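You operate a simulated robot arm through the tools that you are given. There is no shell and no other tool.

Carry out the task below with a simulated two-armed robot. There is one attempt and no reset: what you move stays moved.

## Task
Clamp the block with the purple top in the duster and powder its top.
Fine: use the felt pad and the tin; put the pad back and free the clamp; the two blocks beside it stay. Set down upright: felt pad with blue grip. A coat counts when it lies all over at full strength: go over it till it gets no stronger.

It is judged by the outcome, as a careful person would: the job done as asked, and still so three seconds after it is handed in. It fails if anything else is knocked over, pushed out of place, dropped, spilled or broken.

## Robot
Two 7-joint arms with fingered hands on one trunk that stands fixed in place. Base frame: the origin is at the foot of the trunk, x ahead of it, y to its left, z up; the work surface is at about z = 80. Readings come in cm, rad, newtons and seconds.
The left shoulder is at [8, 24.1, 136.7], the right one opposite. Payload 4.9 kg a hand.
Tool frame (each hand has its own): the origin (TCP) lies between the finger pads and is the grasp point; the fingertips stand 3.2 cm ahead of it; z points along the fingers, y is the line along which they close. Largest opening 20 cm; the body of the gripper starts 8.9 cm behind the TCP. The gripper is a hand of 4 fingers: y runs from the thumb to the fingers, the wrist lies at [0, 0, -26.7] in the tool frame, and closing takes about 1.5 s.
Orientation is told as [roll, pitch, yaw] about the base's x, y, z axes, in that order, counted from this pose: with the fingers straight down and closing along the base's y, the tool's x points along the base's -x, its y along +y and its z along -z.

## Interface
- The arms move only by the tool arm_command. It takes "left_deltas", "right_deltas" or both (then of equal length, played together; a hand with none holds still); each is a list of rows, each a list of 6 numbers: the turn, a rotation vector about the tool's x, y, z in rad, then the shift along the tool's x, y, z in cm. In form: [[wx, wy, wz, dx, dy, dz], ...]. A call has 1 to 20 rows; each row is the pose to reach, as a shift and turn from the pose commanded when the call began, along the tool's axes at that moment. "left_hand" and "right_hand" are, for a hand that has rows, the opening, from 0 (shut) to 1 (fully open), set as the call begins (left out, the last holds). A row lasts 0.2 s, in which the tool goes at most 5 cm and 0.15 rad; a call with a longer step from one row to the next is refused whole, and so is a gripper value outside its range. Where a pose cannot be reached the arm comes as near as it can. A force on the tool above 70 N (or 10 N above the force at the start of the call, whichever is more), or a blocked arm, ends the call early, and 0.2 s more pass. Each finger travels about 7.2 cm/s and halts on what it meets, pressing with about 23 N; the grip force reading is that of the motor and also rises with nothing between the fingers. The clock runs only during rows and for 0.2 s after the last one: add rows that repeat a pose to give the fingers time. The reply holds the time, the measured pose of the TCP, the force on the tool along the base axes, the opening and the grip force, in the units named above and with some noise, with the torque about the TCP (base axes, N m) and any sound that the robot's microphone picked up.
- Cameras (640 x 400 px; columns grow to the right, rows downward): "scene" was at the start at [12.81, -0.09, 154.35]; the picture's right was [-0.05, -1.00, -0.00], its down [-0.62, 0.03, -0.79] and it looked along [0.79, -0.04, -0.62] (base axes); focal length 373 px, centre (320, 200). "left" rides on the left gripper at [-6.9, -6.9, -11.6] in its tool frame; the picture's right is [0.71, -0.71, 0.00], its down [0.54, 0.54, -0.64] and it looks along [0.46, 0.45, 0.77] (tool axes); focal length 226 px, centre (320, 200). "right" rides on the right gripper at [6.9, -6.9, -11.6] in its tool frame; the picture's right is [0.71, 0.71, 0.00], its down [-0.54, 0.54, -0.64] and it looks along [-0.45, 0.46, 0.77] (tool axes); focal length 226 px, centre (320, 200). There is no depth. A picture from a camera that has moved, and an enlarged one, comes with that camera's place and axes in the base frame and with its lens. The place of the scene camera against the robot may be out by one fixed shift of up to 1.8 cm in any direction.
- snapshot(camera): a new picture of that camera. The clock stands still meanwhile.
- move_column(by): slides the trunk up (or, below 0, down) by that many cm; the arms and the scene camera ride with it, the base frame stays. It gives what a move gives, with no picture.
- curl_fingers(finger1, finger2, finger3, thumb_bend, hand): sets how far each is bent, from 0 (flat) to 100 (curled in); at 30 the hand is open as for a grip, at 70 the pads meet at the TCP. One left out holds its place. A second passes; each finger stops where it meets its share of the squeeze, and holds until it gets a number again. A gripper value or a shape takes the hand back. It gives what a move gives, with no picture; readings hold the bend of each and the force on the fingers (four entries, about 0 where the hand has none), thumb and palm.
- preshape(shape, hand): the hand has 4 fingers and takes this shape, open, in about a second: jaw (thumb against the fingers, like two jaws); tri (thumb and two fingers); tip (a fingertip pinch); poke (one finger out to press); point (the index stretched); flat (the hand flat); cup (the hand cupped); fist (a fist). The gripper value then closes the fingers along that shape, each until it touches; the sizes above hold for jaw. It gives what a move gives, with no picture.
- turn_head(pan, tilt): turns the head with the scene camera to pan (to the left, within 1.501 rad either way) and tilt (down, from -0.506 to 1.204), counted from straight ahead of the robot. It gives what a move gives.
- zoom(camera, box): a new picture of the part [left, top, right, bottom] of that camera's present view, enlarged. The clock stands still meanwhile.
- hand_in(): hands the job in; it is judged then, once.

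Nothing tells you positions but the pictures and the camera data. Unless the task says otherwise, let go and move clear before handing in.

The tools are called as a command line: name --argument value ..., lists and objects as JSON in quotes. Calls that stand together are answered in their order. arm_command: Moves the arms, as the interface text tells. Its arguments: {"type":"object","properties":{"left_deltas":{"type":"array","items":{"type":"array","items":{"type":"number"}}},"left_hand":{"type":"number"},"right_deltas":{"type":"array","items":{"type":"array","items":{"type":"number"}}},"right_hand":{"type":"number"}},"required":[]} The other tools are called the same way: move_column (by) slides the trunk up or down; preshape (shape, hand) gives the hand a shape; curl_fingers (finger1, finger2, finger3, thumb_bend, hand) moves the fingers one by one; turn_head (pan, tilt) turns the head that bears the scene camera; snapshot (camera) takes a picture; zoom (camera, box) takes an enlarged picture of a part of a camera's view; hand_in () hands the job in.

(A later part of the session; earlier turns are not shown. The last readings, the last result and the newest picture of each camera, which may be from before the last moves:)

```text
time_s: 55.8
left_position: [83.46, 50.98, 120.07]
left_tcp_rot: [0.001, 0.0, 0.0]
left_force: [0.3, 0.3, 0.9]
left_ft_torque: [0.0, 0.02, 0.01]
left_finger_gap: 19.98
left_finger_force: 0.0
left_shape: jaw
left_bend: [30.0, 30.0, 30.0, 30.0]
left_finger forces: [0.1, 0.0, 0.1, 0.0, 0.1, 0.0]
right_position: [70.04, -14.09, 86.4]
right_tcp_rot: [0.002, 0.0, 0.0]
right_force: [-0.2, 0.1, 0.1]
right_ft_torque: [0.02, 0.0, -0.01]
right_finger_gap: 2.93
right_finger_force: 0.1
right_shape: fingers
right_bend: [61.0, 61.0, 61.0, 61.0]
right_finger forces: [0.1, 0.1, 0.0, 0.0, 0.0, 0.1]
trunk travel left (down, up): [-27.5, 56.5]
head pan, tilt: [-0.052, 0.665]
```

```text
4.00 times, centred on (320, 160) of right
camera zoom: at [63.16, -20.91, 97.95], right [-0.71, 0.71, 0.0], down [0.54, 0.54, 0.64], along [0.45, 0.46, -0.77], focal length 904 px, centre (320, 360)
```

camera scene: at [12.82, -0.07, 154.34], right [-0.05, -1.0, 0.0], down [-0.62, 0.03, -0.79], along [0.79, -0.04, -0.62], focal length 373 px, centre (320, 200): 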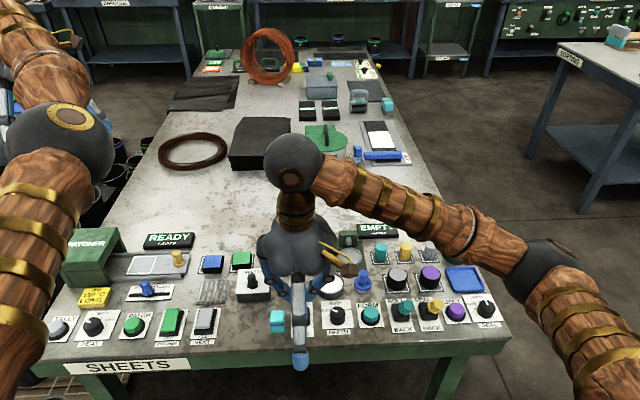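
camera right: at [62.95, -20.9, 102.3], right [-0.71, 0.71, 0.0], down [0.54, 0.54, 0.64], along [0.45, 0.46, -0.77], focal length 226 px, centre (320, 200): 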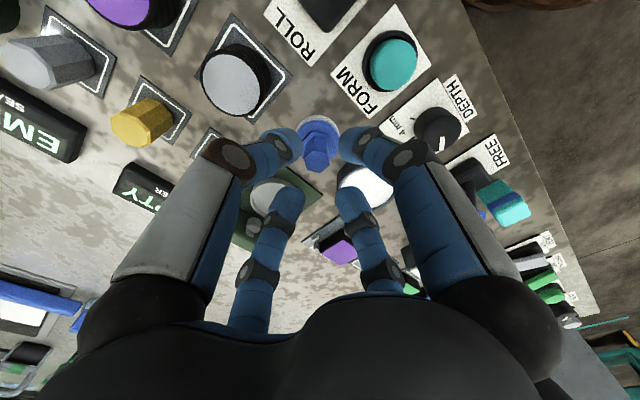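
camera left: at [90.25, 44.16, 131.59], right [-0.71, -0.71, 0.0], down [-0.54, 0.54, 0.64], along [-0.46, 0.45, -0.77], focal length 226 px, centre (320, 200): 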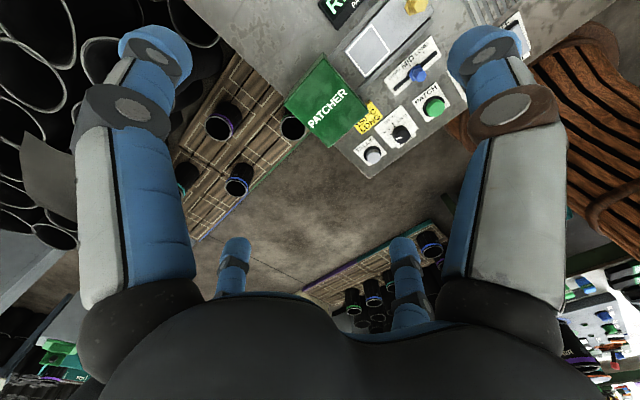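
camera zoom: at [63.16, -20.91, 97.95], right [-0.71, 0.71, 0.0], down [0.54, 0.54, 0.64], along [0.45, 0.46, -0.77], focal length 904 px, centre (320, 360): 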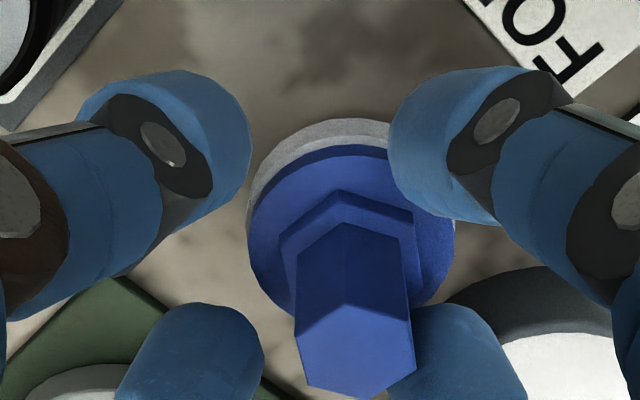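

The pad is upright, now about 0.85 cm further left. I'll recentre on it and close evenly.

arm_command --right_deltas '[[0, 0, 0, 0.05, 0.4, 0], [0, 0, 0, 0.1, 0.85, 0], [0, 0, 0, 0.1, 0.85, 0]]'

curl_fingers --hand "right" --finger1 66 --finger2 66 --finger3 66 --thumb_bend 66

zoom --camera "scene" --box '[324, 250, 404, 300]'

zoom --camera "right" --box '[270, 110, 370, 210]'

```text
time_s: 56.6
left_position: [83.24, 50.98, 119.98]
left_tcp_rot: [0.0, 0.0, 0.0]
left_force: [0.2, 0.0, 0.4]
left_ft_torque: [-0.01, 0.01, 0.0]
left_finger_gap: 19.98
left_finger_force: 0.1
left_shape: jaw
left_bend: [30.0, 30.0, 30.0, 30.0]
left_finger forces: [0.0, 0.0, 0.1, 0.0, 0.0, 0.1]
right_position: [70.08, -13.19, 86.26]
right_tcp_rot: [0.003, 0.0, -0.001]
right_force: [0.1, -0.5, -0.6]
right_ft_torque: [0.0, 0.0, 0.0]
right_finger_gap: 2.92
right_finger_force: 0.1
right_shape: fingers
right_bend: [61.0, 61.0, 61.0, 61.0]
right_finger forces: [0.1, 0.0, 0.1, 0.0, 0.0, 0.1]
trunk travel left (down, up): [-27.5, 56.5]
head pan, tilt: [-0.052, 0.665]
```

```text
time_s: 57.6
left_position: [83.24, 51.09, 119.98]
left_tcp_rot: [0.0, 0.0, 0.0]
left_force: [0.8, -0.2, -0.1]
left_ft_torque: [0.0, 0.01, -0.03]
left_finger_gap: 19.97
left_finger_force: 0.0
left_shape: jaw
left_bend: [30.0, 30.0, 30.0, 30.0]
left_finger forces: [0.0, 0.0, 0.0, 0.0, 0.1, 0.1]
right_position: [69.93, -13.15, 86.23]
right_tcp_rot: [0.002, 0.0, 0.002]
right_force: [-0.2, 0.5, -0.2]
right_ft_torque: [0.0, -0.01, 0.0]
right_finger_gap: 1.37
right_finger_force: 1.4
right_shape: fingers
right_bend: [65.0, 65.0, 65.0, 66.0]
right_finger forces: [0.5, 0.9, 0.8, 0.1, 0.7, 0.1]
trunk travel left (down, up): [-27.5, 56.5]
head pan, tilt: [-0.052, 0.665]
```

```text
8.00 times, centred on (364, 275) of scene
camera zoom: at [12.81, -0.07, 154.34], right [-0.05, -1.0, 0.0], down [-0.62, 0.03, -0.79], along [0.79, -0.04, -0.62], focal length 2984 px, centre (-32, -400)
```

zoom: 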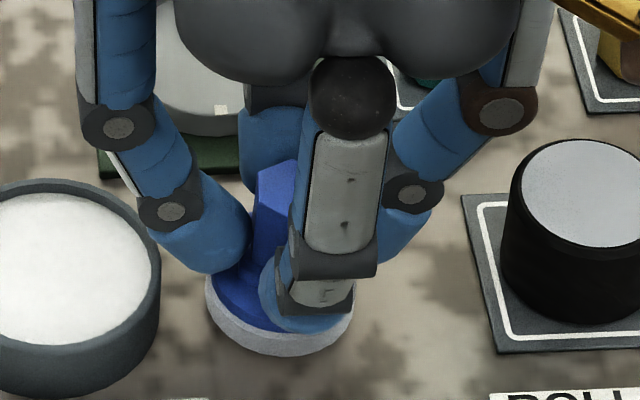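

```text
4.00 times, centred on (320, 160) of right
camera zoom: at [63.16, -20.07, 97.84], right [-0.71, 0.71, 0.0], down [0.54, 0.54, 0.64], along [0.45, 0.46, -0.77], focal length 904 px, centre (320, 360)
```

zoom: 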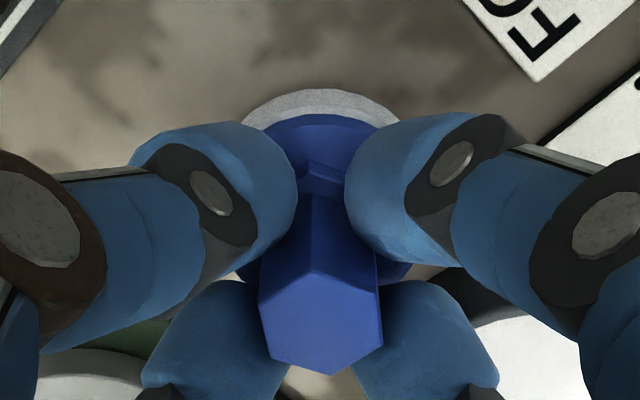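

Contact is even on all four fingers and the pad is upright. I'll tighten slightly and evenly.

curl_fingers --hand "right" --finger1 69 --finger2 69 --finger3 69 --thumb_bend 69

zoom --camera "scene" --box '[324, 250, 404, 300]'

zoom --camera "right" --box '[270, 110, 370, 210]'

```text
time_s: 58.6
left_position: [83.3, 51.03, 119.99]
left_tcp_rot: [0.0, 0.002, -0.002]
left_force: [0.2, -0.1, -0.6]
left_ft_torque: [0.0, 0.0, -0.01]
left_finger_gap: 20.0
left_finger_force: 0.2
left_shape: jaw
left_bend: [30.0, 30.0, 30.0, 30.0]
left_finger forces: [0.0, 0.0, 0.0, 0.1, 0.0, 0.1]
right_position: [70.01, -13.17, 86.23]
right_tcp_rot: [0.0, 0.001, -0.001]
right_force: [-0.3, 0.8, 0.1]
right_ft_torque: [0.01, 0.03, 0.03]
right_finger_gap: 1.14
right_finger_force: 8.4
right_shape: fingers
right_bend: [67.0, 66.0, 66.0, 67.0]
right_finger forces: [3.3, 4.3, 4.1, 0.0, 4.3, 0.0]
trunk travel left (down, up): [-27.5, 56.5]
head pan, tilt: [-0.052, 0.665]
```

```text
8.00 times, centred on (364, 275) of scene
camera zoom: at [12.81, -0.07, 154.34], right [-0.05, -1.0, 0.0], down [-0.62, 0.03, -0.79], along [0.79, -0.04, -0.62], focal length 2984 px, centre (-32, -400)
```

zoom: 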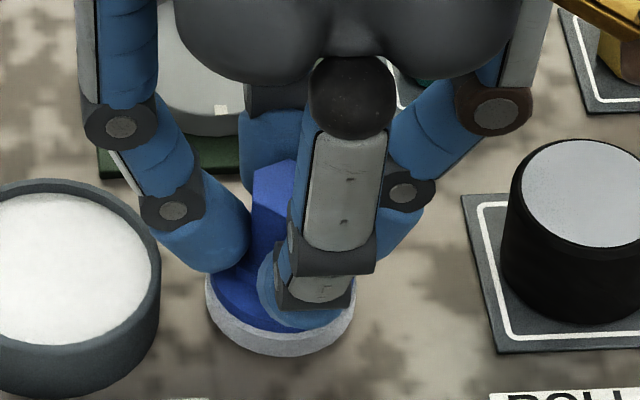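

```text
4.00 times, centred on (320, 160) of right
camera zoom: at [63.16, -20.06, 97.84], right [-0.71, 0.71, 0.0], down [0.54, 0.54, 0.64], along [0.45, 0.46, -0.77], focal length 904 px, centre (320, 360)
```

zoom: 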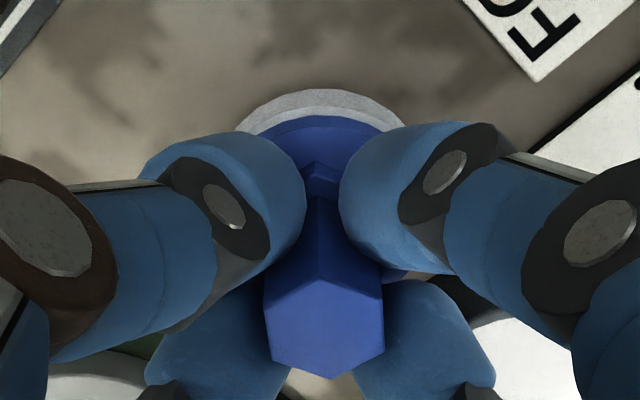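

curl_fingers --hand "right" --finger1 75 --finger2 75 --finger3 75 --thumb_bend 75

zoom --camera "scene" --box '[324, 250, 404, 300]'

```text
time_s: 59.6
left_position: [83.26, 51.07, 120.12]
left_tcp_rot: [0.0, -0.002, 0.0]
left_force: [0.0, 0.5, 0.3]
left_ft_torque: [0.02, 0.0, -0.02]
left_finger_gap: 19.99
left_finger_force: 0.0
left_shape: jaw
left_bend: [30.0, 30.0, 30.0, 30.0]
left_finger forces: [0.0, 0.1, 0.0, 0.0, 0.1, 0.0]
right_position: [69.92, -13.19, 86.33]
right_tcp_rot: [0.001, 0.0, 0.0]
right_force: [-0.5, 1.2, 2.2]
right_ft_torque: [0.07, 0.01, 0.04]
right_finger_gap: 0.98
right_finger_force: 17.7
right_shape: fingers
right_bend: [67.0, 65.0, 66.0, 68.0]
right_finger forces: [7.5, 8.6, 8.2, 0.0, 11.4, 0.0]
trunk travel left (down, up): [-27.5, 56.5]
head pan, tilt: [-0.052, 0.665]
```

```text
8.00 times, centred on (364, 275) of scene
camera zoom: at [12.79, -0.07, 154.35], right [-0.05, -1.0, 0.0], down [-0.62, 0.03, -0.79], along [0.79, -0.04, -0.62], focal length 2984 px, centre (-32, -400)
```

zoom: 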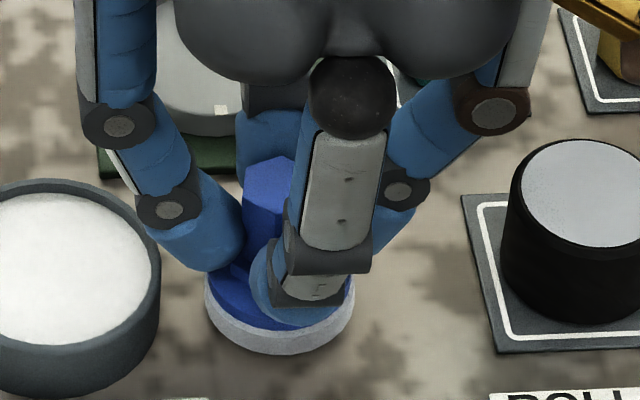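

The thumb is pushing a bit harder than finger 2, so I'll balance them.

curl_fingers --hand "right" --finger1 75 --finger2 77 --finger3 75 --thumb_bend 71

zoom --camera "scene" --box '[324, 250, 404, 300]'

zoom --camera "right" --box '[270, 110, 370, 210]'

```text
time_s: 60.6
left_position: [83.38, 51.12, 120.13]
left_tcp_rot: [0.0, 0.0, -0.001]
left_force: [-0.7, -1.2, 1.0]
left_ft_torque: [0.01, 0.03, 0.0]
left_finger_gap: 19.99
left_finger_force: 0.0
left_shape: jaw
left_bend: [30.0, 30.0, 30.0, 30.0]
left_finger forces: [0.0, 0.0, 0.0, 0.0, 0.0, 0.0]
right_position: [69.93, -13.22, 86.26]
right_tcp_rot: [0.002, 0.0, -0.001]
right_force: [-0.3, 0.1, 0.0]
right_ft_torque: [0.0, 0.0, 0.0]
right_finger_gap: 0.99
right_finger_force: 14.7
right_shape: fingers
right_bend: [67.0, 65.0, 66.0, 68.0]
right_finger forces: [7.0, 6.9, 7.4, 0.1, 7.9, 0.0]
trunk travel left (down, up): [-27.5, 56.5]
head pan, tilt: [-0.052, 0.665]
```

```text
8.00 times, centred on (364, 275) of scene
camera zoom: at [12.81, -0.07, 154.34], right [-0.05, -1.0, 0.0], down [-0.62, 0.03, -0.79], along [0.79, -0.04, -0.62], focal length 2984 px, centre (-32, -400)
```

zoom: 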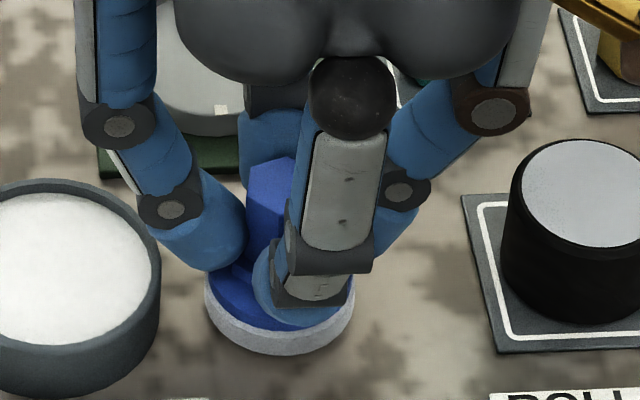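

```text
4.00 times, centred on (320, 160) of right
camera zoom: at [63.15, -20.06, 97.84], right [-0.71, 0.71, 0.0], down [0.54, 0.54, 0.64], along [0.45, 0.46, -0.77], focal length 904 px, centre (320, 360)
```

zoom: 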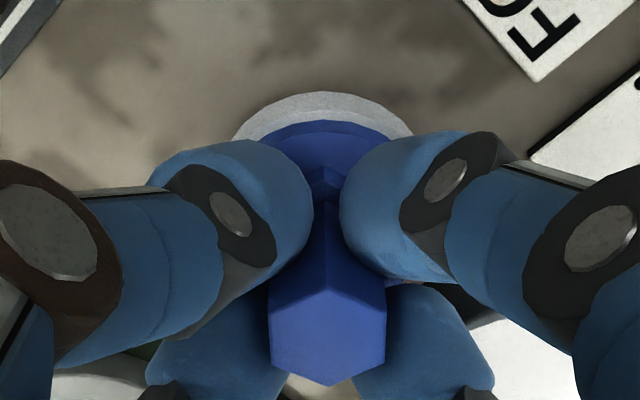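

The grip is balanced at about 7 N each. I'll lift a little to test.

arm_command --right_deltas '[[0, 0, 0, 0, 0, -0.3], [0, 0, 0, 0, 0, -0.8], [0, 0, 0, 0, 0, -1.5], [0, 0, 0, 0, 0, -2.5], [0, 0, 0, 0, 0, -3.5], [0, 0, 0, 0, 0, -3.5]]'

zoom --camera "scene" --box '[324, 250, 404, 300]'

zoom --camera "right" --box '[270, 90, 370, 190]'

```text
time_s: 62.0
left_position: [83.21, 51.03, 120.03]
left_tcp_rot: [-0.001, 0.0, -0.001]
left_force: [-0.9, 0.5, -0.2]
left_ft_torque: [0.01, 0.0, 0.02]
left_finger_gap: 19.96
left_finger_force: 0.0
left_shape: jaw
left_bend: [30.0, 30.0, 30.0, 30.0]
left_finger forces: [0.0, 0.1, 0.1, 0.1, 0.1, 0.0]
right_position: [69.95, -13.36, 89.93]
right_tcp_rot: [0.002, 0.001, 0.0]
right_force: [0.1, 0.0, -0.1]
right_ft_torque: [-0.01, 0.01, 0.01]
right_finger_gap: 1.01
right_finger_force: 14.8
right_shape: fingers
right_bend: [67.0, 65.0, 66.0, 68.0]
right_finger forces: [6.9, 7.0, 7.5, 0.0, 7.9, 0.1]
trunk travel left (down, up): [-27.5, 56.5]
head pan, tilt: [-0.052, 0.665]
```

```text
8.00 times, centred on (364, 275) of scene
camera zoom: at [12.83, -0.07, 154.34], right [-0.05, -1.0, 0.0], down [-0.62, 0.03, -0.79], along [0.79, -0.04, -0.62], focal length 2984 px, centre (-32, -400)
```

zoom: 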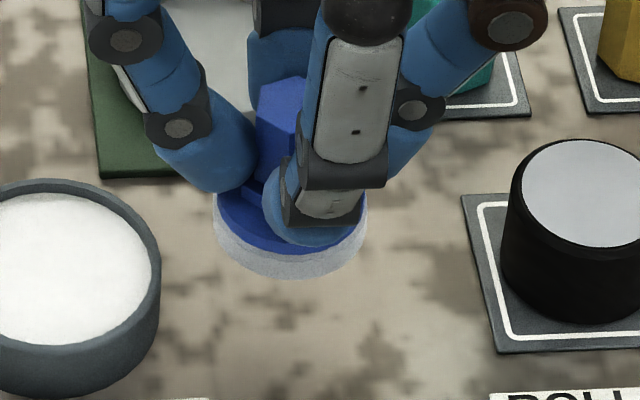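

```text
4.00 times, centred on (320, 140) of right
camera zoom: at [63.12, -20.14, 101.39], right [-0.71, 0.71, 0.0], down [0.54, 0.54, 0.64], along [0.45, 0.46, -0.77], focal length 904 px, centre (320, 440)
```

zoom: 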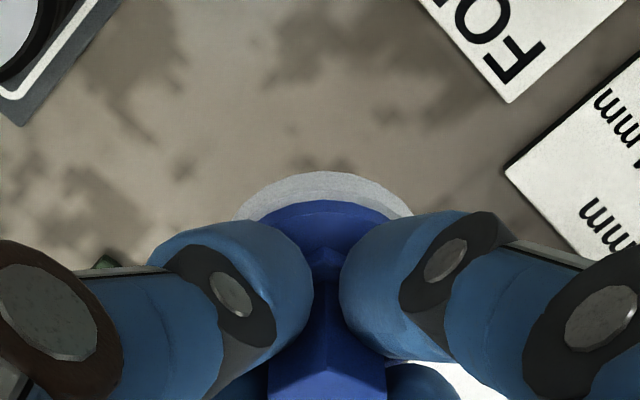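

The pad is held almost upright, with its felt bottom 6.2 cm below the TCP. I'll raise it over the tin rim, fix the slight tilt, and centre it above the tin.

arm_command --right_deltas '[[-0.02, 0, 0, 0, 0, -1.5], [-0.05, 0, 0, 0, 0, -2.8], [-0.05, 0, 0, 0.06, 2, -2.8], [-0.05, 0, 0, 0.1, 4.5, -2.8], [-0.05, 0, 0, 0.12, 6.9, -2.8], [-0.05, 0, 0, 0.12, 6.9, -2.8]]'

snapshot --camera "right"

zoom --camera "scene" --box '[290, 245, 370, 295]'

zoom --camera "right" --box '[240, 60, 400, 220]'

```text
time_s: 63.4
left_position: [83.39, 51.03, 120.15]
left_tcp_rot: [0.0, 0.0, 0.001]
left_force: [0.7, 0.3, 0.7]
left_ft_torque: [0.0, -0.04, 0.0]
left_finger_gap: 19.98
left_finger_force: 0.0
left_shape: jaw
left_bend: [30.0, 30.0, 30.0, 30.0]
left_finger forces: [0.0, 0.1, 0.0, 0.0, 0.0, 0.0]
right_position: [69.8, -6.45, 92.38]
right_tcp_rot: [0.051, 0.001, 0.001]
right_force: [-0.1, 0.6, -0.1]
right_ft_torque: [0.0, -0.01, 0.0]
right_finger_gap: 1.04
right_finger_force: 14.9
right_shape: fingers
right_bend: [67.0, 65.0, 66.0, 68.0]
right_finger forces: [6.8, 6.8, 7.3, 0.0, 7.9, 0.1]
trunk travel left (down, up): [-27.5, 56.5]
head pan, tilt: [-0.052, 0.665]
```

```text
taken
camera right: at [63.0, -13.9, 103.63], right [-0.71, 0.71, 0.04], down [0.54, 0.51, 0.67], along [0.45, 0.49, -0.74], focal length 226 px, centre (320, 200)
```

right: 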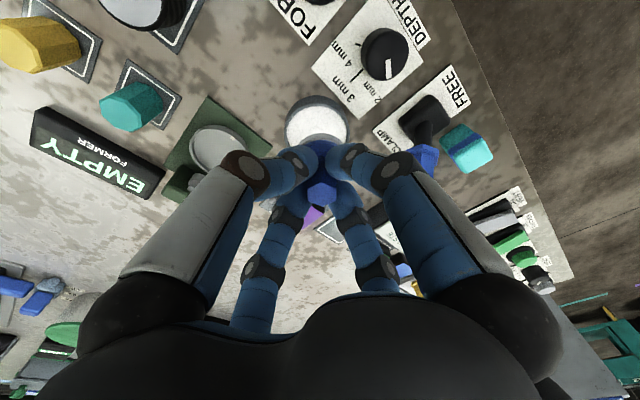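

```text
8.00 times, centred on (330, 270) of scene
camera zoom: at [12.81, -0.13, 154.34], right [-0.05, -1.0, 0.0], down [-0.62, 0.03, -0.79], along [0.79, -0.04, -0.62], focal length 2984 px, centre (240, -360)
```

zoom: 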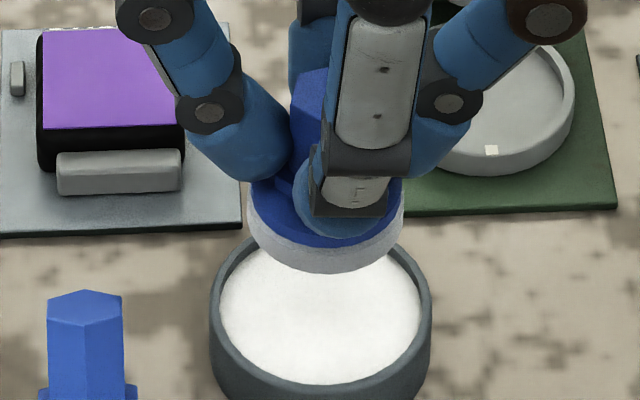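

```text
2.50 times, centred on (320, 140) of right
camera zoom: at [63.0, -13.9, 103.63], right [-0.71, 0.71, 0.04], down [0.54, 0.51, 0.67], along [0.45, 0.49, -0.74], focal length 565 px, centre (320, 350)
```

zoom: 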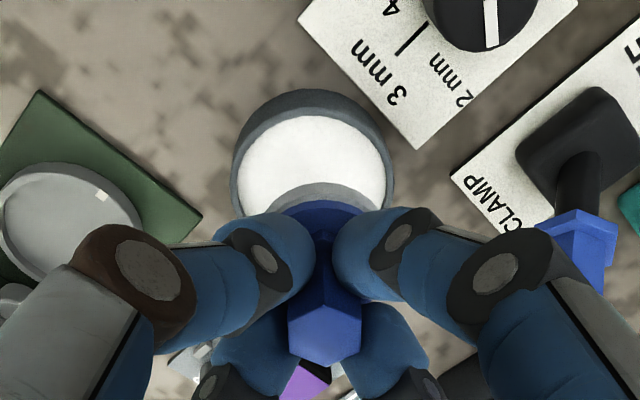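

The pad is level and centred over the tin. I'll lower it into the powder slowly and watch the force.

arm_command --right_deltas '[[0, 0, 0, 0.05, -0.1, 1.0], [0, 0, 0, 0.05, -0.15, 2.0], [0, 0, 0, 0.05, -0.2, 3.0], [0, 0, 0, 0.05, -0.25, 3.8], [0, 0, 0, 0.05, -0.25, 3.8]]'

zoom --camera "scene" --box '[290, 245, 370, 295]'

zoom --camera "right" --box '[240, 60, 400, 220]'

```text
time_s: 64.6
left_position: [83.27, 51.07, 120.09]
left_tcp_rot: [0.002, 0.0, -0.001]
left_force: [-0.2, -0.8, -0.1]
left_ft_torque: [-0.01, 0.01, -0.01]
left_finger_gap: 19.98
left_finger_force: 0.1
left_shape: jaw
left_bend: [30.0, 30.0, 30.0, 30.0]
left_finger forces: [0.0, 0.0, 0.1, 0.0, 0.1, 0.1]
right_position: [69.87, -6.56, 88.9]
right_tcp_rot: [0.051, -0.001, 0.0]
right_force: [0.1, -0.6, -0.3]
right_ft_torque: [0.0, 0.01, -0.03]
right_finger_gap: 0.98
right_finger_force: 14.0
right_shape: fingers
right_bend: [67.0, 65.0, 66.0, 68.0]
right_finger forces: [6.8, 6.8, 7.3, 0.0, 7.7, 0.0]
trunk travel left (down, up): [-27.5, 56.5]
head pan, tilt: [-0.052, 0.665]
```

```text
8.00 times, centred on (330, 270) of scene
camera zoom: at [12.81, -0.07, 154.35], right [-0.05, -1.0, 0.0], down [-0.62, 0.03, -0.79], along [0.79, -0.04, -0.62], focal length 2984 px, centre (240, -360)
```

zoom: 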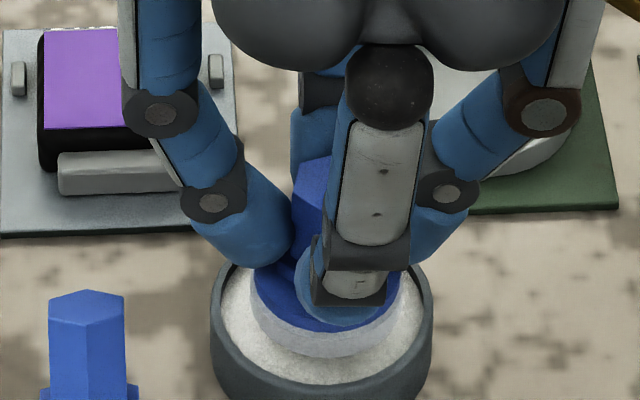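

```text
2.50 times, centred on (320, 140) of right
camera zoom: at [62.96, -13.94, 99.94], right [-0.71, 0.71, 0.04], down [0.54, 0.51, 0.67], along [0.45, 0.49, -0.74], focal length 565 px, centre (320, 350)
```

zoom: 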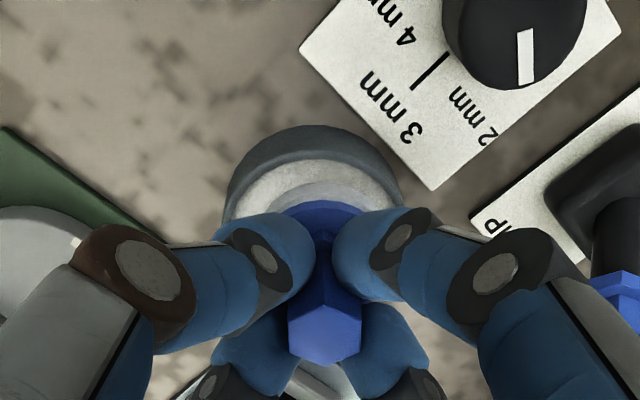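

arm_command --right_deltas '[[0, 0, 0, 0, -0.01, 0.2], [0, 0, 0, 0, -0.02, 0.4], [0, 0, 0, 0, -0.03, 0.6], [0, 0, 0, 0, -0.04, 0.8], [0, 0, 0, 0, -0.04, 0.8]]'

```text
time_s: 65.8
left_position: [83.3, 51.03, 120.0]
left_tcp_rot: [0.001, 0.0, 0.002]
left_force: [-0.2, 0.4, -0.1]
left_ft_torque: [-0.03, 0.0, 0.02]
left_finger_gap: 20.0
left_finger_force: 0.0
left_shape: jaw
left_bend: [30.0, 30.0, 30.0, 30.0]
left_finger forces: [0.0, 0.0, 0.0, 0.1, 0.0, 0.0]
right_position: [69.69, -6.48, 87.99]
right_tcp_rot: [0.05, -0.001, 0.0]
right_force: [0.4, -0.4, 0.7]
right_ft_torque: [0.0, 0.02, 0.0]
right_finger_gap: 0.99
right_finger_force: 15.0
right_shape: fingers
right_bend: [67.0, 65.0, 66.0, 68.0]
right_finger forces: [7.0, 7.0, 7.5, 0.0, 8.0, 0.0]
trunk travel left (down, up): [-27.5, 56.5]
head pan, tilt: [-0.052, 0.665]
```

arm_command --right_deltas '[[0, 0, 0, 0, -0.01, 0.15], [0, 0, 0, 0, -0.015, 0.3], [0, 0, 0, 0, -0.02, 0.45], [0, 0, 0, 0, -0.02, 0.45]]'

zoom --camera "scene" --box '[290, 245, 370, 295]'

```text
time_s: 66.8
left_position: [83.19, 50.99, 120.2]
left_tcp_rot: [-0.001, -0.002, 0.0]
left_force: [0.3, 0.0, 0.6]
left_ft_torque: [-0.04, 0.01, 0.0]
left_finger_gap: 19.99
left_finger_force: 0.0
left_shape: jaw
left_bend: [30.0, 30.0, 30.0, 30.0]
left_finger forces: [0.0, 0.0, 0.0, 0.0, 0.1, 0.0]
right_position: [69.76, -6.45, 87.71]
right_tcp_rot: [0.052, -0.005, 0.001]
right_force: [1.2, -0.3, 20.0]
right_ft_torque: [0.03, -0.06, 0.01]
right_finger_gap: 0.94
right_finger_force: 20.1
right_shape: fingers
right_bend: [67.0, 65.0, 66.0, 68.0]
right_finger forces: [9.2, 9.2, 10.7, 0.0, 10.5, 0.0]
trunk travel left (down, up): [-27.5, 56.5]
head pan, tilt: [-0.052, 0.665]
```

```text
8.00 times, centred on (330, 270) of scene
camera zoom: at [12.61, -0.06, 154.38], right [-0.05, -1.0, 0.0], down [-0.62, 0.03, -0.79], along [0.79, -0.04, -0.62], focal length 2984 px, centre (240, -360)
```

zoom: 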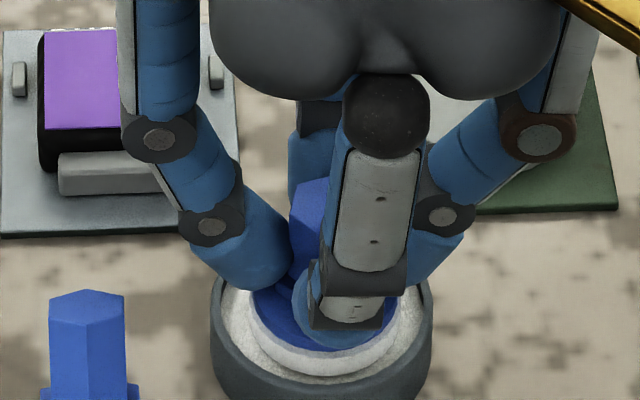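

The pad is pressed into the powder with 20 N. I'll lift it out and carry it over the clamped block.

arm_command --right_deltas '[[0, 0, 0, 0, 0.05, -1.0], [0, 0, 0, 0, 0.12, -2.4], [0, 0, 0, 0, 0.18, -3.6], [0, 0, 0, 0, 0.23, -4.5], [0, 0, 0, -2.4, 1.79, -4.42], [0, 0, 0, -4.8, 3.35, -4.34], [0, 0, 0, -7.2, 4.91, -4.26], [0, 0, 0, -9.6, 6.47, -4.18], [0, 0, 0, -9.6, 6.47, -4.18]]'

snapshot --camera "right"

zoom --camera "scene" --box '[264, 225, 344, 275]'

zoom --camera "right" --box '[240, 60, 400, 220]'

zoom --camera "scene" --box '[290, 245, 370, 295]'

```text
time_s: 68.8
left_position: [83.37, 51.0, 120.03]
left_tcp_rot: [0.001, 0.002, 0.0]
left_force: [-0.4, -0.6, 1.4]
left_ft_torque: [0.04, 0.0, 0.01]
left_finger_gap: 19.97
left_finger_force: 0.1
left_shape: jaw
left_bend: [30.0, 30.0, 30.0, 30.0]
left_finger forces: [0.0, 0.0, 0.0, 0.0, 0.0, 0.0]
right_position: [79.2, 0.05, 92.06]
right_tcp_rot: [0.052, 0.001, 0.0]
right_force: [0.0, -0.4, -0.6]
right_ft_torque: [0.01, -0.01, 0.0]
right_finger_gap: 0.99
right_finger_force: 15.4
right_shape: fingers
right_bend: [67.0, 65.0, 66.0, 68.0]
right_finger forces: [7.4, 7.2, 7.8, 0.1, 8.3, 0.0]
trunk travel left (down, up): [-27.5, 56.5]
head pan, tilt: [-0.052, 0.665]
```

```text
taken
camera right: at [72.47, -7.53, 103.26], right [-0.71, 0.71, 0.04], down [0.54, 0.51, 0.67], along [0.45, 0.49, -0.74], focal length 226 px, centre (320, 200)
```

right: 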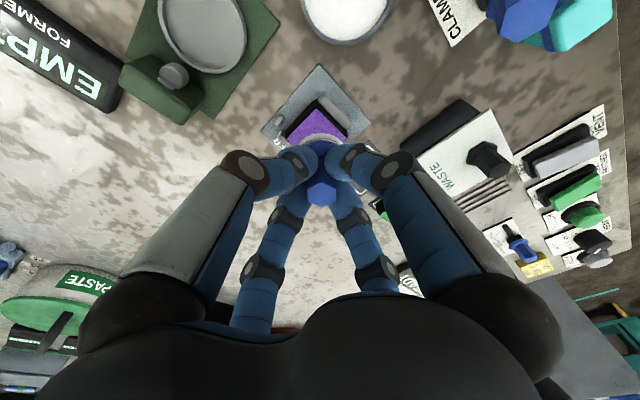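

```text
8.00 times, centred on (304, 250) of scene
camera zoom: at [12.78, -0.15, 154.35], right [-0.05, -1.0, 0.0], down [-0.62, 0.03, -0.79], along [0.79, -0.04, -0.62], focal length 2984 px, centre (448, -200)
```

zoom: 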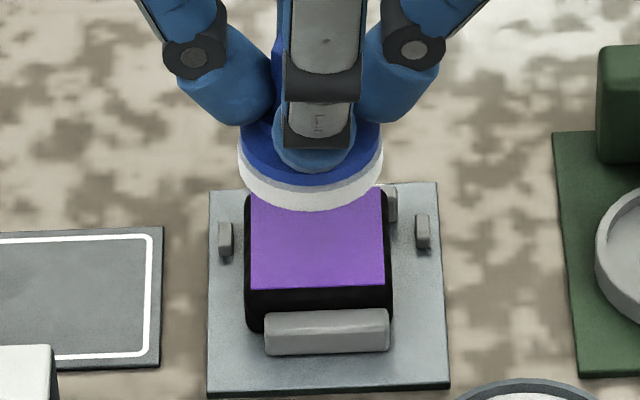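

```text
2.50 times, centred on (320, 140) of right
camera zoom: at [72.47, -7.53, 103.26], right [-0.71, 0.71, 0.04], down [0.54, 0.51, 0.67], along [0.45, 0.49, -0.74], focal length 565 px, centre (320, 350)
```

zoom: 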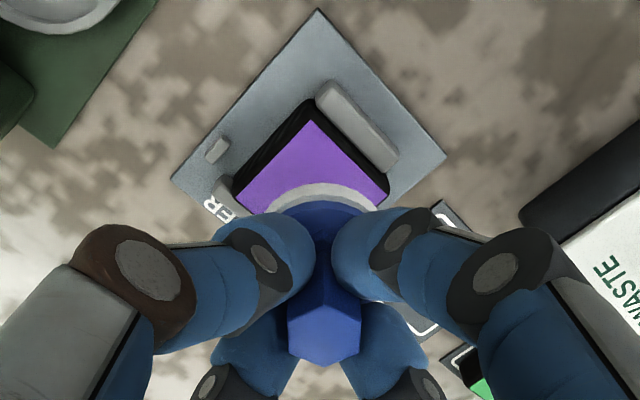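

```text
8.00 times, centred on (330, 270) of scene
camera zoom: at [12.78, -0.15, 154.35], right [-0.05, -1.0, 0.0], down [-0.62, 0.03, -0.79], along [0.79, -0.04, -0.62], focal length 2984 px, centre (240, -360)
```

zoom: 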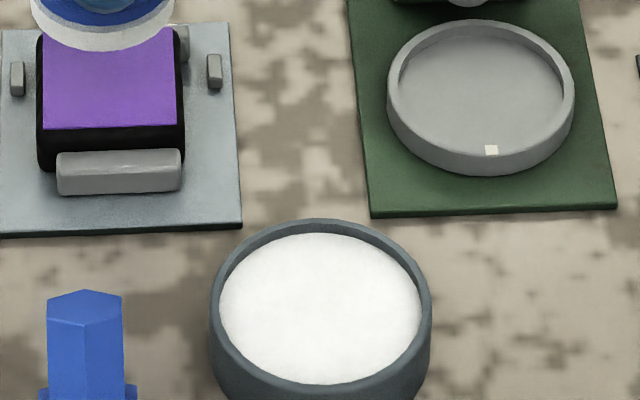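

The felt is white with powder and level above the block top, which is centred at about (79.55, 0.2). I'll lower until it touches lightly.

arm_command --right_deltas '[[0, 0, 0, -0.15, 0.0, 0.8], [0, 0, 0, -0.15, -0.03, 1.6], [0, 0, 0, -0.15, -0.07, 2.3], [0, 0, 0, -0.15, -0.09, 2.7], [0, 0, 0, -0.15, -0.1, 2.9], [0, 0, 0, -0.15, -0.1, 2.9]]'

zoom --camera "scene" --box '[264, 225, 344, 275]'

```text
time_s: 70.2
left_position: [83.35, 51.22, 120.08]
left_tcp_rot: [-0.001, -0.001, 0.001]
left_force: [0.5, 0.1, -0.7]
left_ft_torque: [-0.02, 0.01, 0.01]
left_finger_gap: 19.95
left_finger_force: 0.1
left_shape: jaw
left_bend: [30.0, 30.0, 30.0, 30.0]
left_finger forces: [0.1, 0.1, 0.0, 0.0, 0.0, 0.0]
right_position: [79.55, -0.1, 89.12]
right_tcp_rot: [0.05, 0.0, 0.001]
right_force: [0.2, 0.0, -0.6]
right_ft_torque: [-0.03, -0.01, -0.01]
right_finger_gap: 0.96
right_finger_force: 15.0
right_shape: fingers
right_bend: [67.0, 65.0, 66.0, 68.0]
right_finger forces: [7.3, 7.3, 7.8, 0.0, 8.2, 0.1]
trunk travel left (down, up): [-27.5, 56.5]
head pan, tilt: [-0.052, 0.665]
```

```text
8.00 times, centred on (304, 250) of scene
camera zoom: at [12.83, -0.06, 154.34], right [-0.05, -1.0, 0.0], down [-0.62, 0.03, -0.79], along [0.79, -0.04, -0.62], focal length 2984 px, centre (448, -200)
```

zoom: 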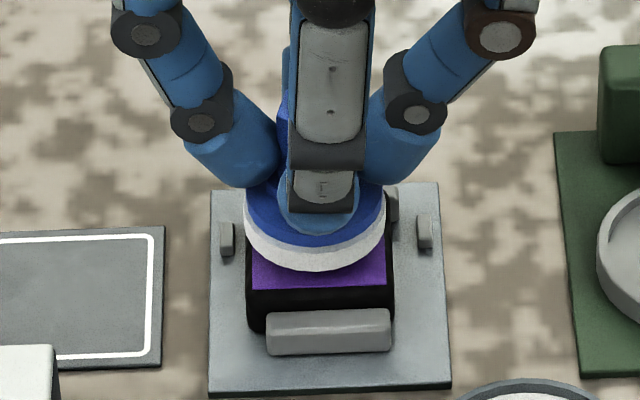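

arm_command --right_deltas '[[0, 0, 0, 0, -0.01, 0.15], [0, 0, 0, 0, -0.015, 0.3], [0, 0, 0, 0, -0.02, 0.4], [0, 0, 0, 0, -0.02, 0.4]]'

```text
time_s: 71.2
left_position: [83.34, 51.03, 120.05]
left_tcp_rot: [0.001, 0.0, 0.0]
left_force: [0.7, 0.4, 0.3]
left_ft_torque: [-0.01, -0.02, -0.01]
left_finger_gap: 20.0
left_finger_force: 0.0
left_shape: jaw
left_bend: [30.0, 30.0, 30.0, 30.0]
left_finger forces: [0.0, 0.0, 0.0, 0.0, 0.0, 0.1]
right_position: [79.54, -0.13, 88.8]
right_tcp_rot: [0.052, 0.0, 0.0]
right_force: [0.5, 0.6, -0.2]
right_ft_torque: [0.03, 0.02, -0.01]
right_finger_gap: 0.99
right_finger_force: 14.8
right_shape: fingers
right_bend: [67.0, 65.0, 66.0, 68.0]
right_finger forces: [7.3, 7.3, 7.8, 0.1, 8.2, 0.1]
trunk travel left (down, up): [-27.5, 56.5]
head pan, tilt: [-0.052, 0.665]
```

arm_command --right_deltas '[[0, 0, 0, 0, -0.005, 0.1], [0, 0, 0, 0, -0.01, 0.2], [0, 0, 0, 0, -0.015, 0.3], [0, 0, 0, 0, -0.015, 0.3]]'

zoom --camera "scene" --box '[264, 225, 344, 275]'

```text
time_s: 72.2
left_position: [83.23, 51.09, 120.16]
left_tcp_rot: [-0.001, 0.001, 0.0]
left_force: [-0.3, -0.9, -0.1]
left_ft_torque: [-0.01, 0.0, 0.04]
left_finger_gap: 19.97
left_finger_force: 0.1
left_shape: jaw
left_bend: [30.0, 30.0, 30.0, 30.0]
left_finger forces: [0.1, 0.2, 0.1, 0.1, 0.0, 0.1]
right_position: [79.65, -0.09, 88.51]
right_tcp_rot: [0.05, -0.001, 0.0]
right_force: [-1.4, 1.4, 3.5]
right_ft_torque: [0.01, 0.01, 0.05]
right_finger_gap: 1.01
right_finger_force: 16.0
right_shape: fingers
right_bend: [67.0, 65.0, 66.0, 68.0]
right_finger forces: [7.8, 8.1, 7.9, 0.0, 8.0, 0.1]
trunk travel left (down, up): [-27.5, 56.5]
head pan, tilt: [-0.052, 0.665]
```

```text
8.00 times, centred on (304, 250) of scene
camera zoom: at [12.75, -0.04, 154.36], right [-0.05, -1.0, 0.0], down [-0.62, 0.03, -0.79], along [0.79, -0.04, -0.62], focal length 2984 px, centre (448, -200)
```

zoom: 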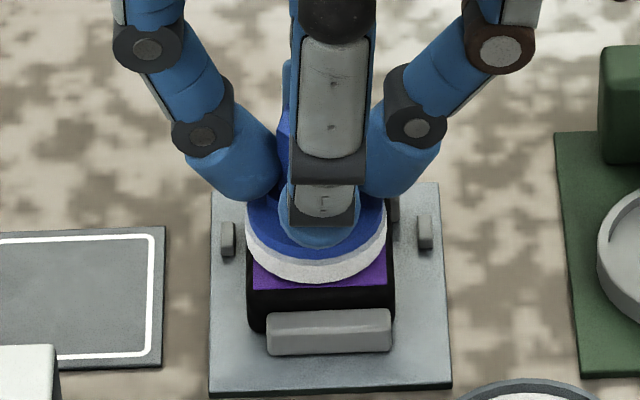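

It's touching lightly at 3.5 N. I'll sweep over the whole top in a square path with light pressure.

arm_command --right_deltas '[[0, 0, 0, -0.5, 0, 0.08], [0, 0, 0, -1, 0, 0.08], [0, 0, 0, -1, 0.5, 0.08], [0, 0, 0, -1, 1, 0.08], [0, 0, 0, -0.5, 1, 0.08], [0, 0, 0, 0, 1, 0.08], [0, 0, 0, 0.5, 1, 0.08], [0, 0, 0, 1, 1, 0.08], [0, 0, 0, 1, 0.5, 0.08], [0, 0, 0, 1, 0, 0.08], [0, 0, 0, 1, -0.5, 0.08], [0, 0, 0, 1, -1, 0.08], [0, 0, 0, 0.5, -1, 0.08], [0, 0, 0, 0, -1, 0.08], [0, 0, 0, -0.5, -1, 0.08], [0, 0, 0, -1, -1, 0.08], [0, 0, 0, -1, -0.5, 0.08], [0, 0, 0, -0.5, 0, 0.08], [0, 0, 0, 0, 0, 0.08], [0, 0, 0, 0, 0, 0.08]]'

zoom --camera "scene" --box '[264, 225, 344, 275]'

```text
time_s: 76.4
left_position: [83.22, 51.0, 120.03]
left_tcp_rot: [0.0, -0.001, 0.003]
left_force: [-0.3, -0.4, -0.5]
left_ft_torque: [0.0, -0.02, -0.01]
left_finger_gap: 19.99
left_finger_force: 0.0
left_shape: jaw
left_bend: [30.0, 30.0, 30.0, 30.0]
left_finger forces: [0.0, 0.0, 0.1, 0.0, 0.0, 0.1]
right_position: [79.46, -0.03, 88.3]
right_tcp_rot: [0.05, 0.001, 0.002]
right_force: [2.7, 0.4, 7.1]
right_ft_torque: [0.0, -0.12, 0.01]
right_finger_gap: 0.94
right_finger_force: 16.7
right_shape: fingers
right_bend: [67.0, 66.0, 66.0, 68.0]
right_finger forces: [8.0, 8.3, 8.5, 0.0, 8.4, 0.0]
trunk travel left (down, up): [-27.5, 56.5]
head pan, tilt: [-0.052, 0.665]
```

```text
8.00 times, centred on (304, 250) of scene
camera zoom: at [12.77, -0.05, 154.35], right [-0.05, -1.0, 0.0], down [-0.62, 0.03, -0.79], along [0.79, -0.04, -0.62], focal length 2984 px, centre (448, -200)
```

zoom: 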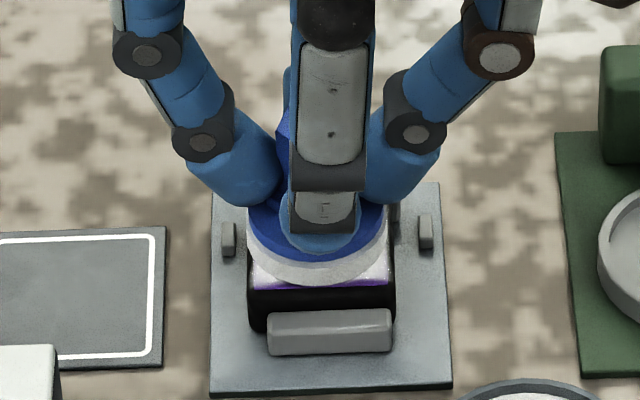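

Powder is on the top. I'll lift and look at the coat.

arm_command --right_deltas '[[0, 0, 0, 0, 0.03, -0.6], [0, 0, 0, 0, 0.08, -1.8], [0, 0, 0, 0, 0.15, -3.0], [0, 0, 0, 2, -1.0, -4.0], [0, 0, 0, 5, -3, -4.5], [0, 0, 0, 7.5, -5, -4.5], [0, 0, 0, 9.7, -6.3, -4.5], [0, 0, 0, 9.7, -6.3, -4.5]]'

zoom --camera "scene" --box '[280, 232, 328, 262]'

zoom --camera "right" --box '[240, 60, 400, 220]'

zoom --camera "scene" --box '[290, 245, 370, 295]'

```text
time_s: 78.2
left_position: [83.39, 51.13, 120.08]
left_tcp_rot: [-0.001, 0.0, 0.001]
left_force: [-0.3, 0.4, -0.8]
left_ft_torque: [-0.01, 0.01, 0.0]
left_finger_gap: 20.01
left_finger_force: 0.1
left_shape: jaw
left_bend: [30.0, 30.0, 30.0, 30.0]
left_finger forces: [0.1, 0.0, 0.0, 0.0, 0.1, 0.1]
right_position: [69.91, -6.56, 92.55]
right_tcp_rot: [0.051, 0.0, 0.0]
right_force: [0.3, -0.2, -0.3]
right_ft_torque: [0.02, 0.03, 0.0]
right_finger_gap: 0.98
right_finger_force: 14.4
right_shape: fingers
right_bend: [67.0, 66.0, 66.0, 68.0]
right_finger forces: [7.3, 7.5, 6.9, 0.0, 7.6, 0.0]
trunk travel left (down, up): [-27.5, 56.5]
head pan, tilt: [-0.052, 0.665]
```

```text
13.33 times, centred on (304, 247) of scene
camera zoom: at [12.85, -0.01, 154.34], right [-0.05, -1.0, 0.0], down [-0.62, 0.03, -0.79], along [0.79, -0.04, -0.62], focal length 4973 px, centre (533, -427)
```

zoom: 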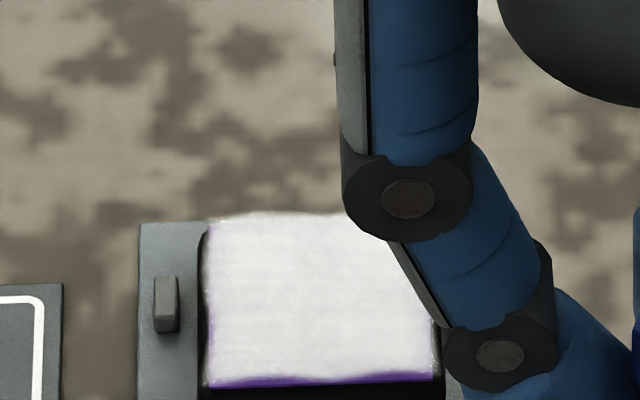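

```text
2.50 times, centred on (320, 140) of right
camera zoom: at [63.07, -14.07, 103.71], right [-0.71, 0.71, 0.04], down [0.54, 0.51, 0.67], along [0.45, 0.49, -0.74], focal length 565 px, centre (320, 350)
```

zoom: 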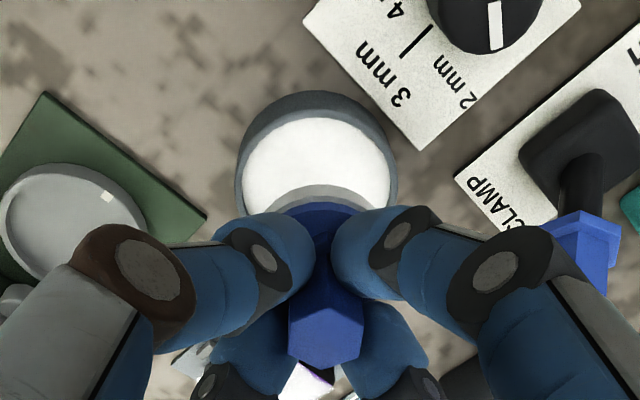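

```text
8.00 times, centred on (330, 270) of scene
camera zoom: at [12.85, -0.01, 154.34], right [-0.05, -1.0, 0.0], down [-0.62, 0.03, -0.79], along [0.79, -0.04, -0.62], focal length 2984 px, centre (240, -360)
```

zoom: 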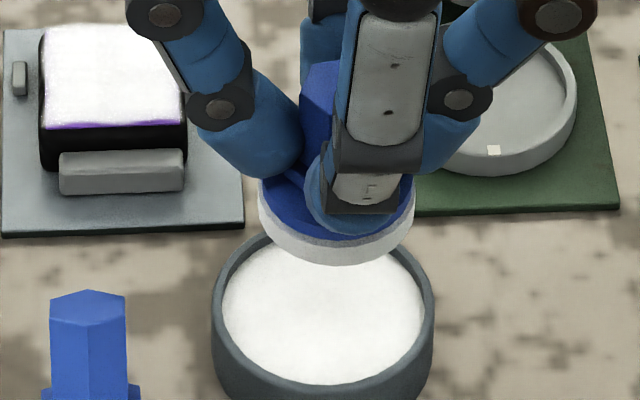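

The coat is almost complete, but a thin purple strip remains along the near edge and the felt looks used up. I'll dip again and then go over it with a wider sweep.

arm_command --right_deltas '[[0, 0, 0, 0.1, -0.1, 1.2], [0, 0, 0, 0.1, -0.15, 2.4], [0, 0, 0, 0.1, -0.2, 3.5], [0, 0, 0, 0.1, -0.22, 4.2], [0, 0, 0, 0.1, -0.24, 4.6], [0, 0, 0, 0.1, -0.25, 4.75], [0, 0, 0, 0.1, -0.25, 4.8], [0, 0, 0, 0.1, -0.25, 4.8]]'

zoom --camera "scene" --box '[264, 225, 344, 275]'

zoom --camera "scene" --box '[290, 245, 370, 295]'

```text
time_s: 80.0
left_position: [83.29, 51.09, 120.12]
left_tcp_rot: [-0.001, -0.001, 0.0]
left_force: [0.5, 0.2, 0.1]
left_ft_torque: [0.02, 0.01, 0.02]
left_finger_gap: 19.98
left_finger_force: 0.2
left_shape: jaw
left_bend: [30.0, 30.0, 30.0, 30.0]
left_finger forces: [0.1, 0.0, 0.1, 0.1, 0.1, 0.1]
right_position: [69.64, -6.67, 87.8]
right_tcp_rot: [0.051, 0.0, -0.001]
right_force: [0.2, 1.0, 2.4]
right_ft_torque: [-0.02, -0.03, 0.0]
right_finger_gap: 0.96
right_finger_force: 15.2
right_shape: fingers
right_bend: [67.0, 66.0, 66.0, 68.0]
right_finger forces: [7.4, 7.8, 7.1, 0.0, 7.8, 0.1]
trunk travel left (down, up): [-27.5, 56.5]
head pan, tilt: [-0.052, 0.665]
```

```text
8.00 times, centred on (304, 250) of scene
camera zoom: at [12.78, -0.07, 154.35], right [-0.05, -1.0, 0.0], down [-0.62, 0.03, -0.79], along [0.79, -0.04, -0.62], focal length 2984 px, centre (448, -200)
```

zoom: 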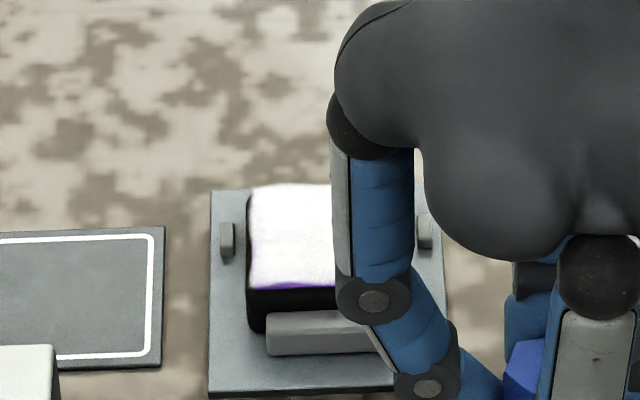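

```text
8.00 times, centred on (330, 270) of scene
camera zoom: at [12.78, -0.07, 154.35], right [-0.05, -1.0, 0.0], down [-0.62, 0.03, -0.79], along [0.79, -0.04, -0.62], focal length 2984 px, centre (240, -360)
```

zoom: 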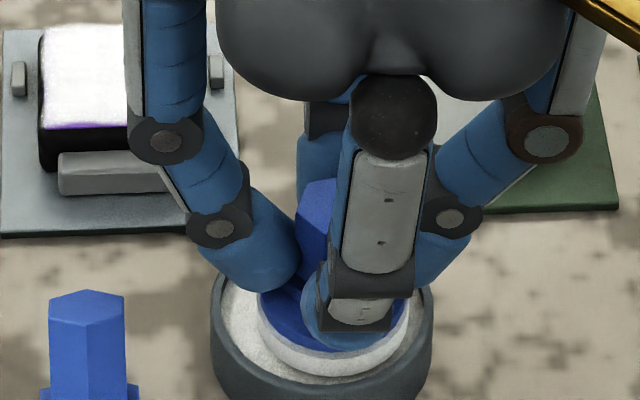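

arm_command --right_deltas '[[0, 0, 0, 0, 0, 0.12], [0, 0, 0, 0, 0, 0.2], [0, 0, 0, 0, 0, 0.2], [0, 0, 0, 0, 0.05, -1.0], [0, 0, 0, 0, 0.12, -2.4], [0, 0, 0, 0, 0.18, -3.6], [0, 0, 0, 0, 0.22, -4.4], [0, 0, 0, -2.4, 1.9, -4.31], [0, 0, 0, -4.9, 3.5, -4.23], [0, 0, 0, -7.3, 5.2, -4.14], [0, 0, 0, -9.75, 6.82, -4.06], [0, 0, 0, -9.75, 6.82, -4.06]]'

zoom --camera "right" --box '[240, 60, 400, 220]'

zoom --camera "scene" --box '[264, 225, 344, 275]'

```text
time_s: 82.6
left_position: [83.26, 51.06, 120.18]
left_tcp_rot: [0.002, 0.0, 0.0]
left_force: [0.0, 0.1, -0.2]
left_ft_torque: [0.03, 0.0, -0.01]
left_finger_gap: 19.99
left_finger_force: 0.0
left_shape: jaw
left_bend: [30.0, 30.0, 30.0, 30.0]
left_finger forces: [0.0, 0.0, 0.0, 0.0, 0.0, 0.0]
right_position: [79.32, 0.05, 92.15]
right_tcp_rot: [0.051, 0.0, 0.001]
right_force: [-0.3, -0.7, 0.1]
right_ft_torque: [0.0, 0.02, 0.0]
right_finger_gap: 0.96
right_finger_force: 14.7
right_shape: fingers
right_bend: [67.0, 66.0, 66.0, 68.0]
right_finger forces: [7.4, 7.8, 7.1, 0.0, 8.0, 0.1]
trunk travel left (down, up): [-27.5, 56.5]
head pan, tilt: [-0.052, 0.665]
```

```text
2.50 times, centred on (320, 140) of right
camera zoom: at [72.57, -7.43, 103.32], right [-0.71, 0.71, 0.04], down [0.54, 0.51, 0.67], along [0.45, 0.49, -0.74], focal length 565 px, centre (320, 350)
```

zoom: 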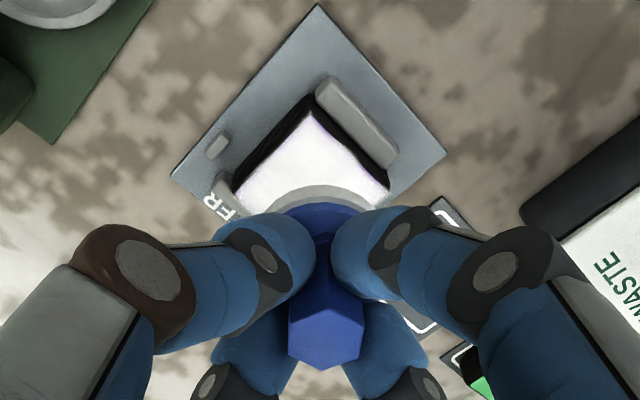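

```text
8.00 times, centred on (304, 250) of scene
camera zoom: at [12.78, -0.16, 154.35], right [-0.05, -1.0, 0.0], down [-0.62, 0.03, -0.79], along [0.79, -0.04, -0.62], focal length 2984 px, centre (448, -200)
```

zoom: 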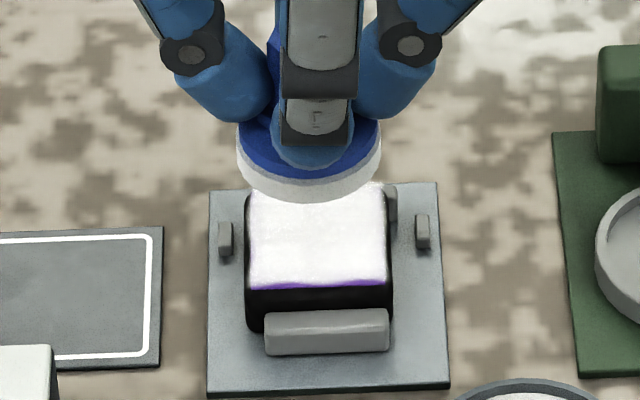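

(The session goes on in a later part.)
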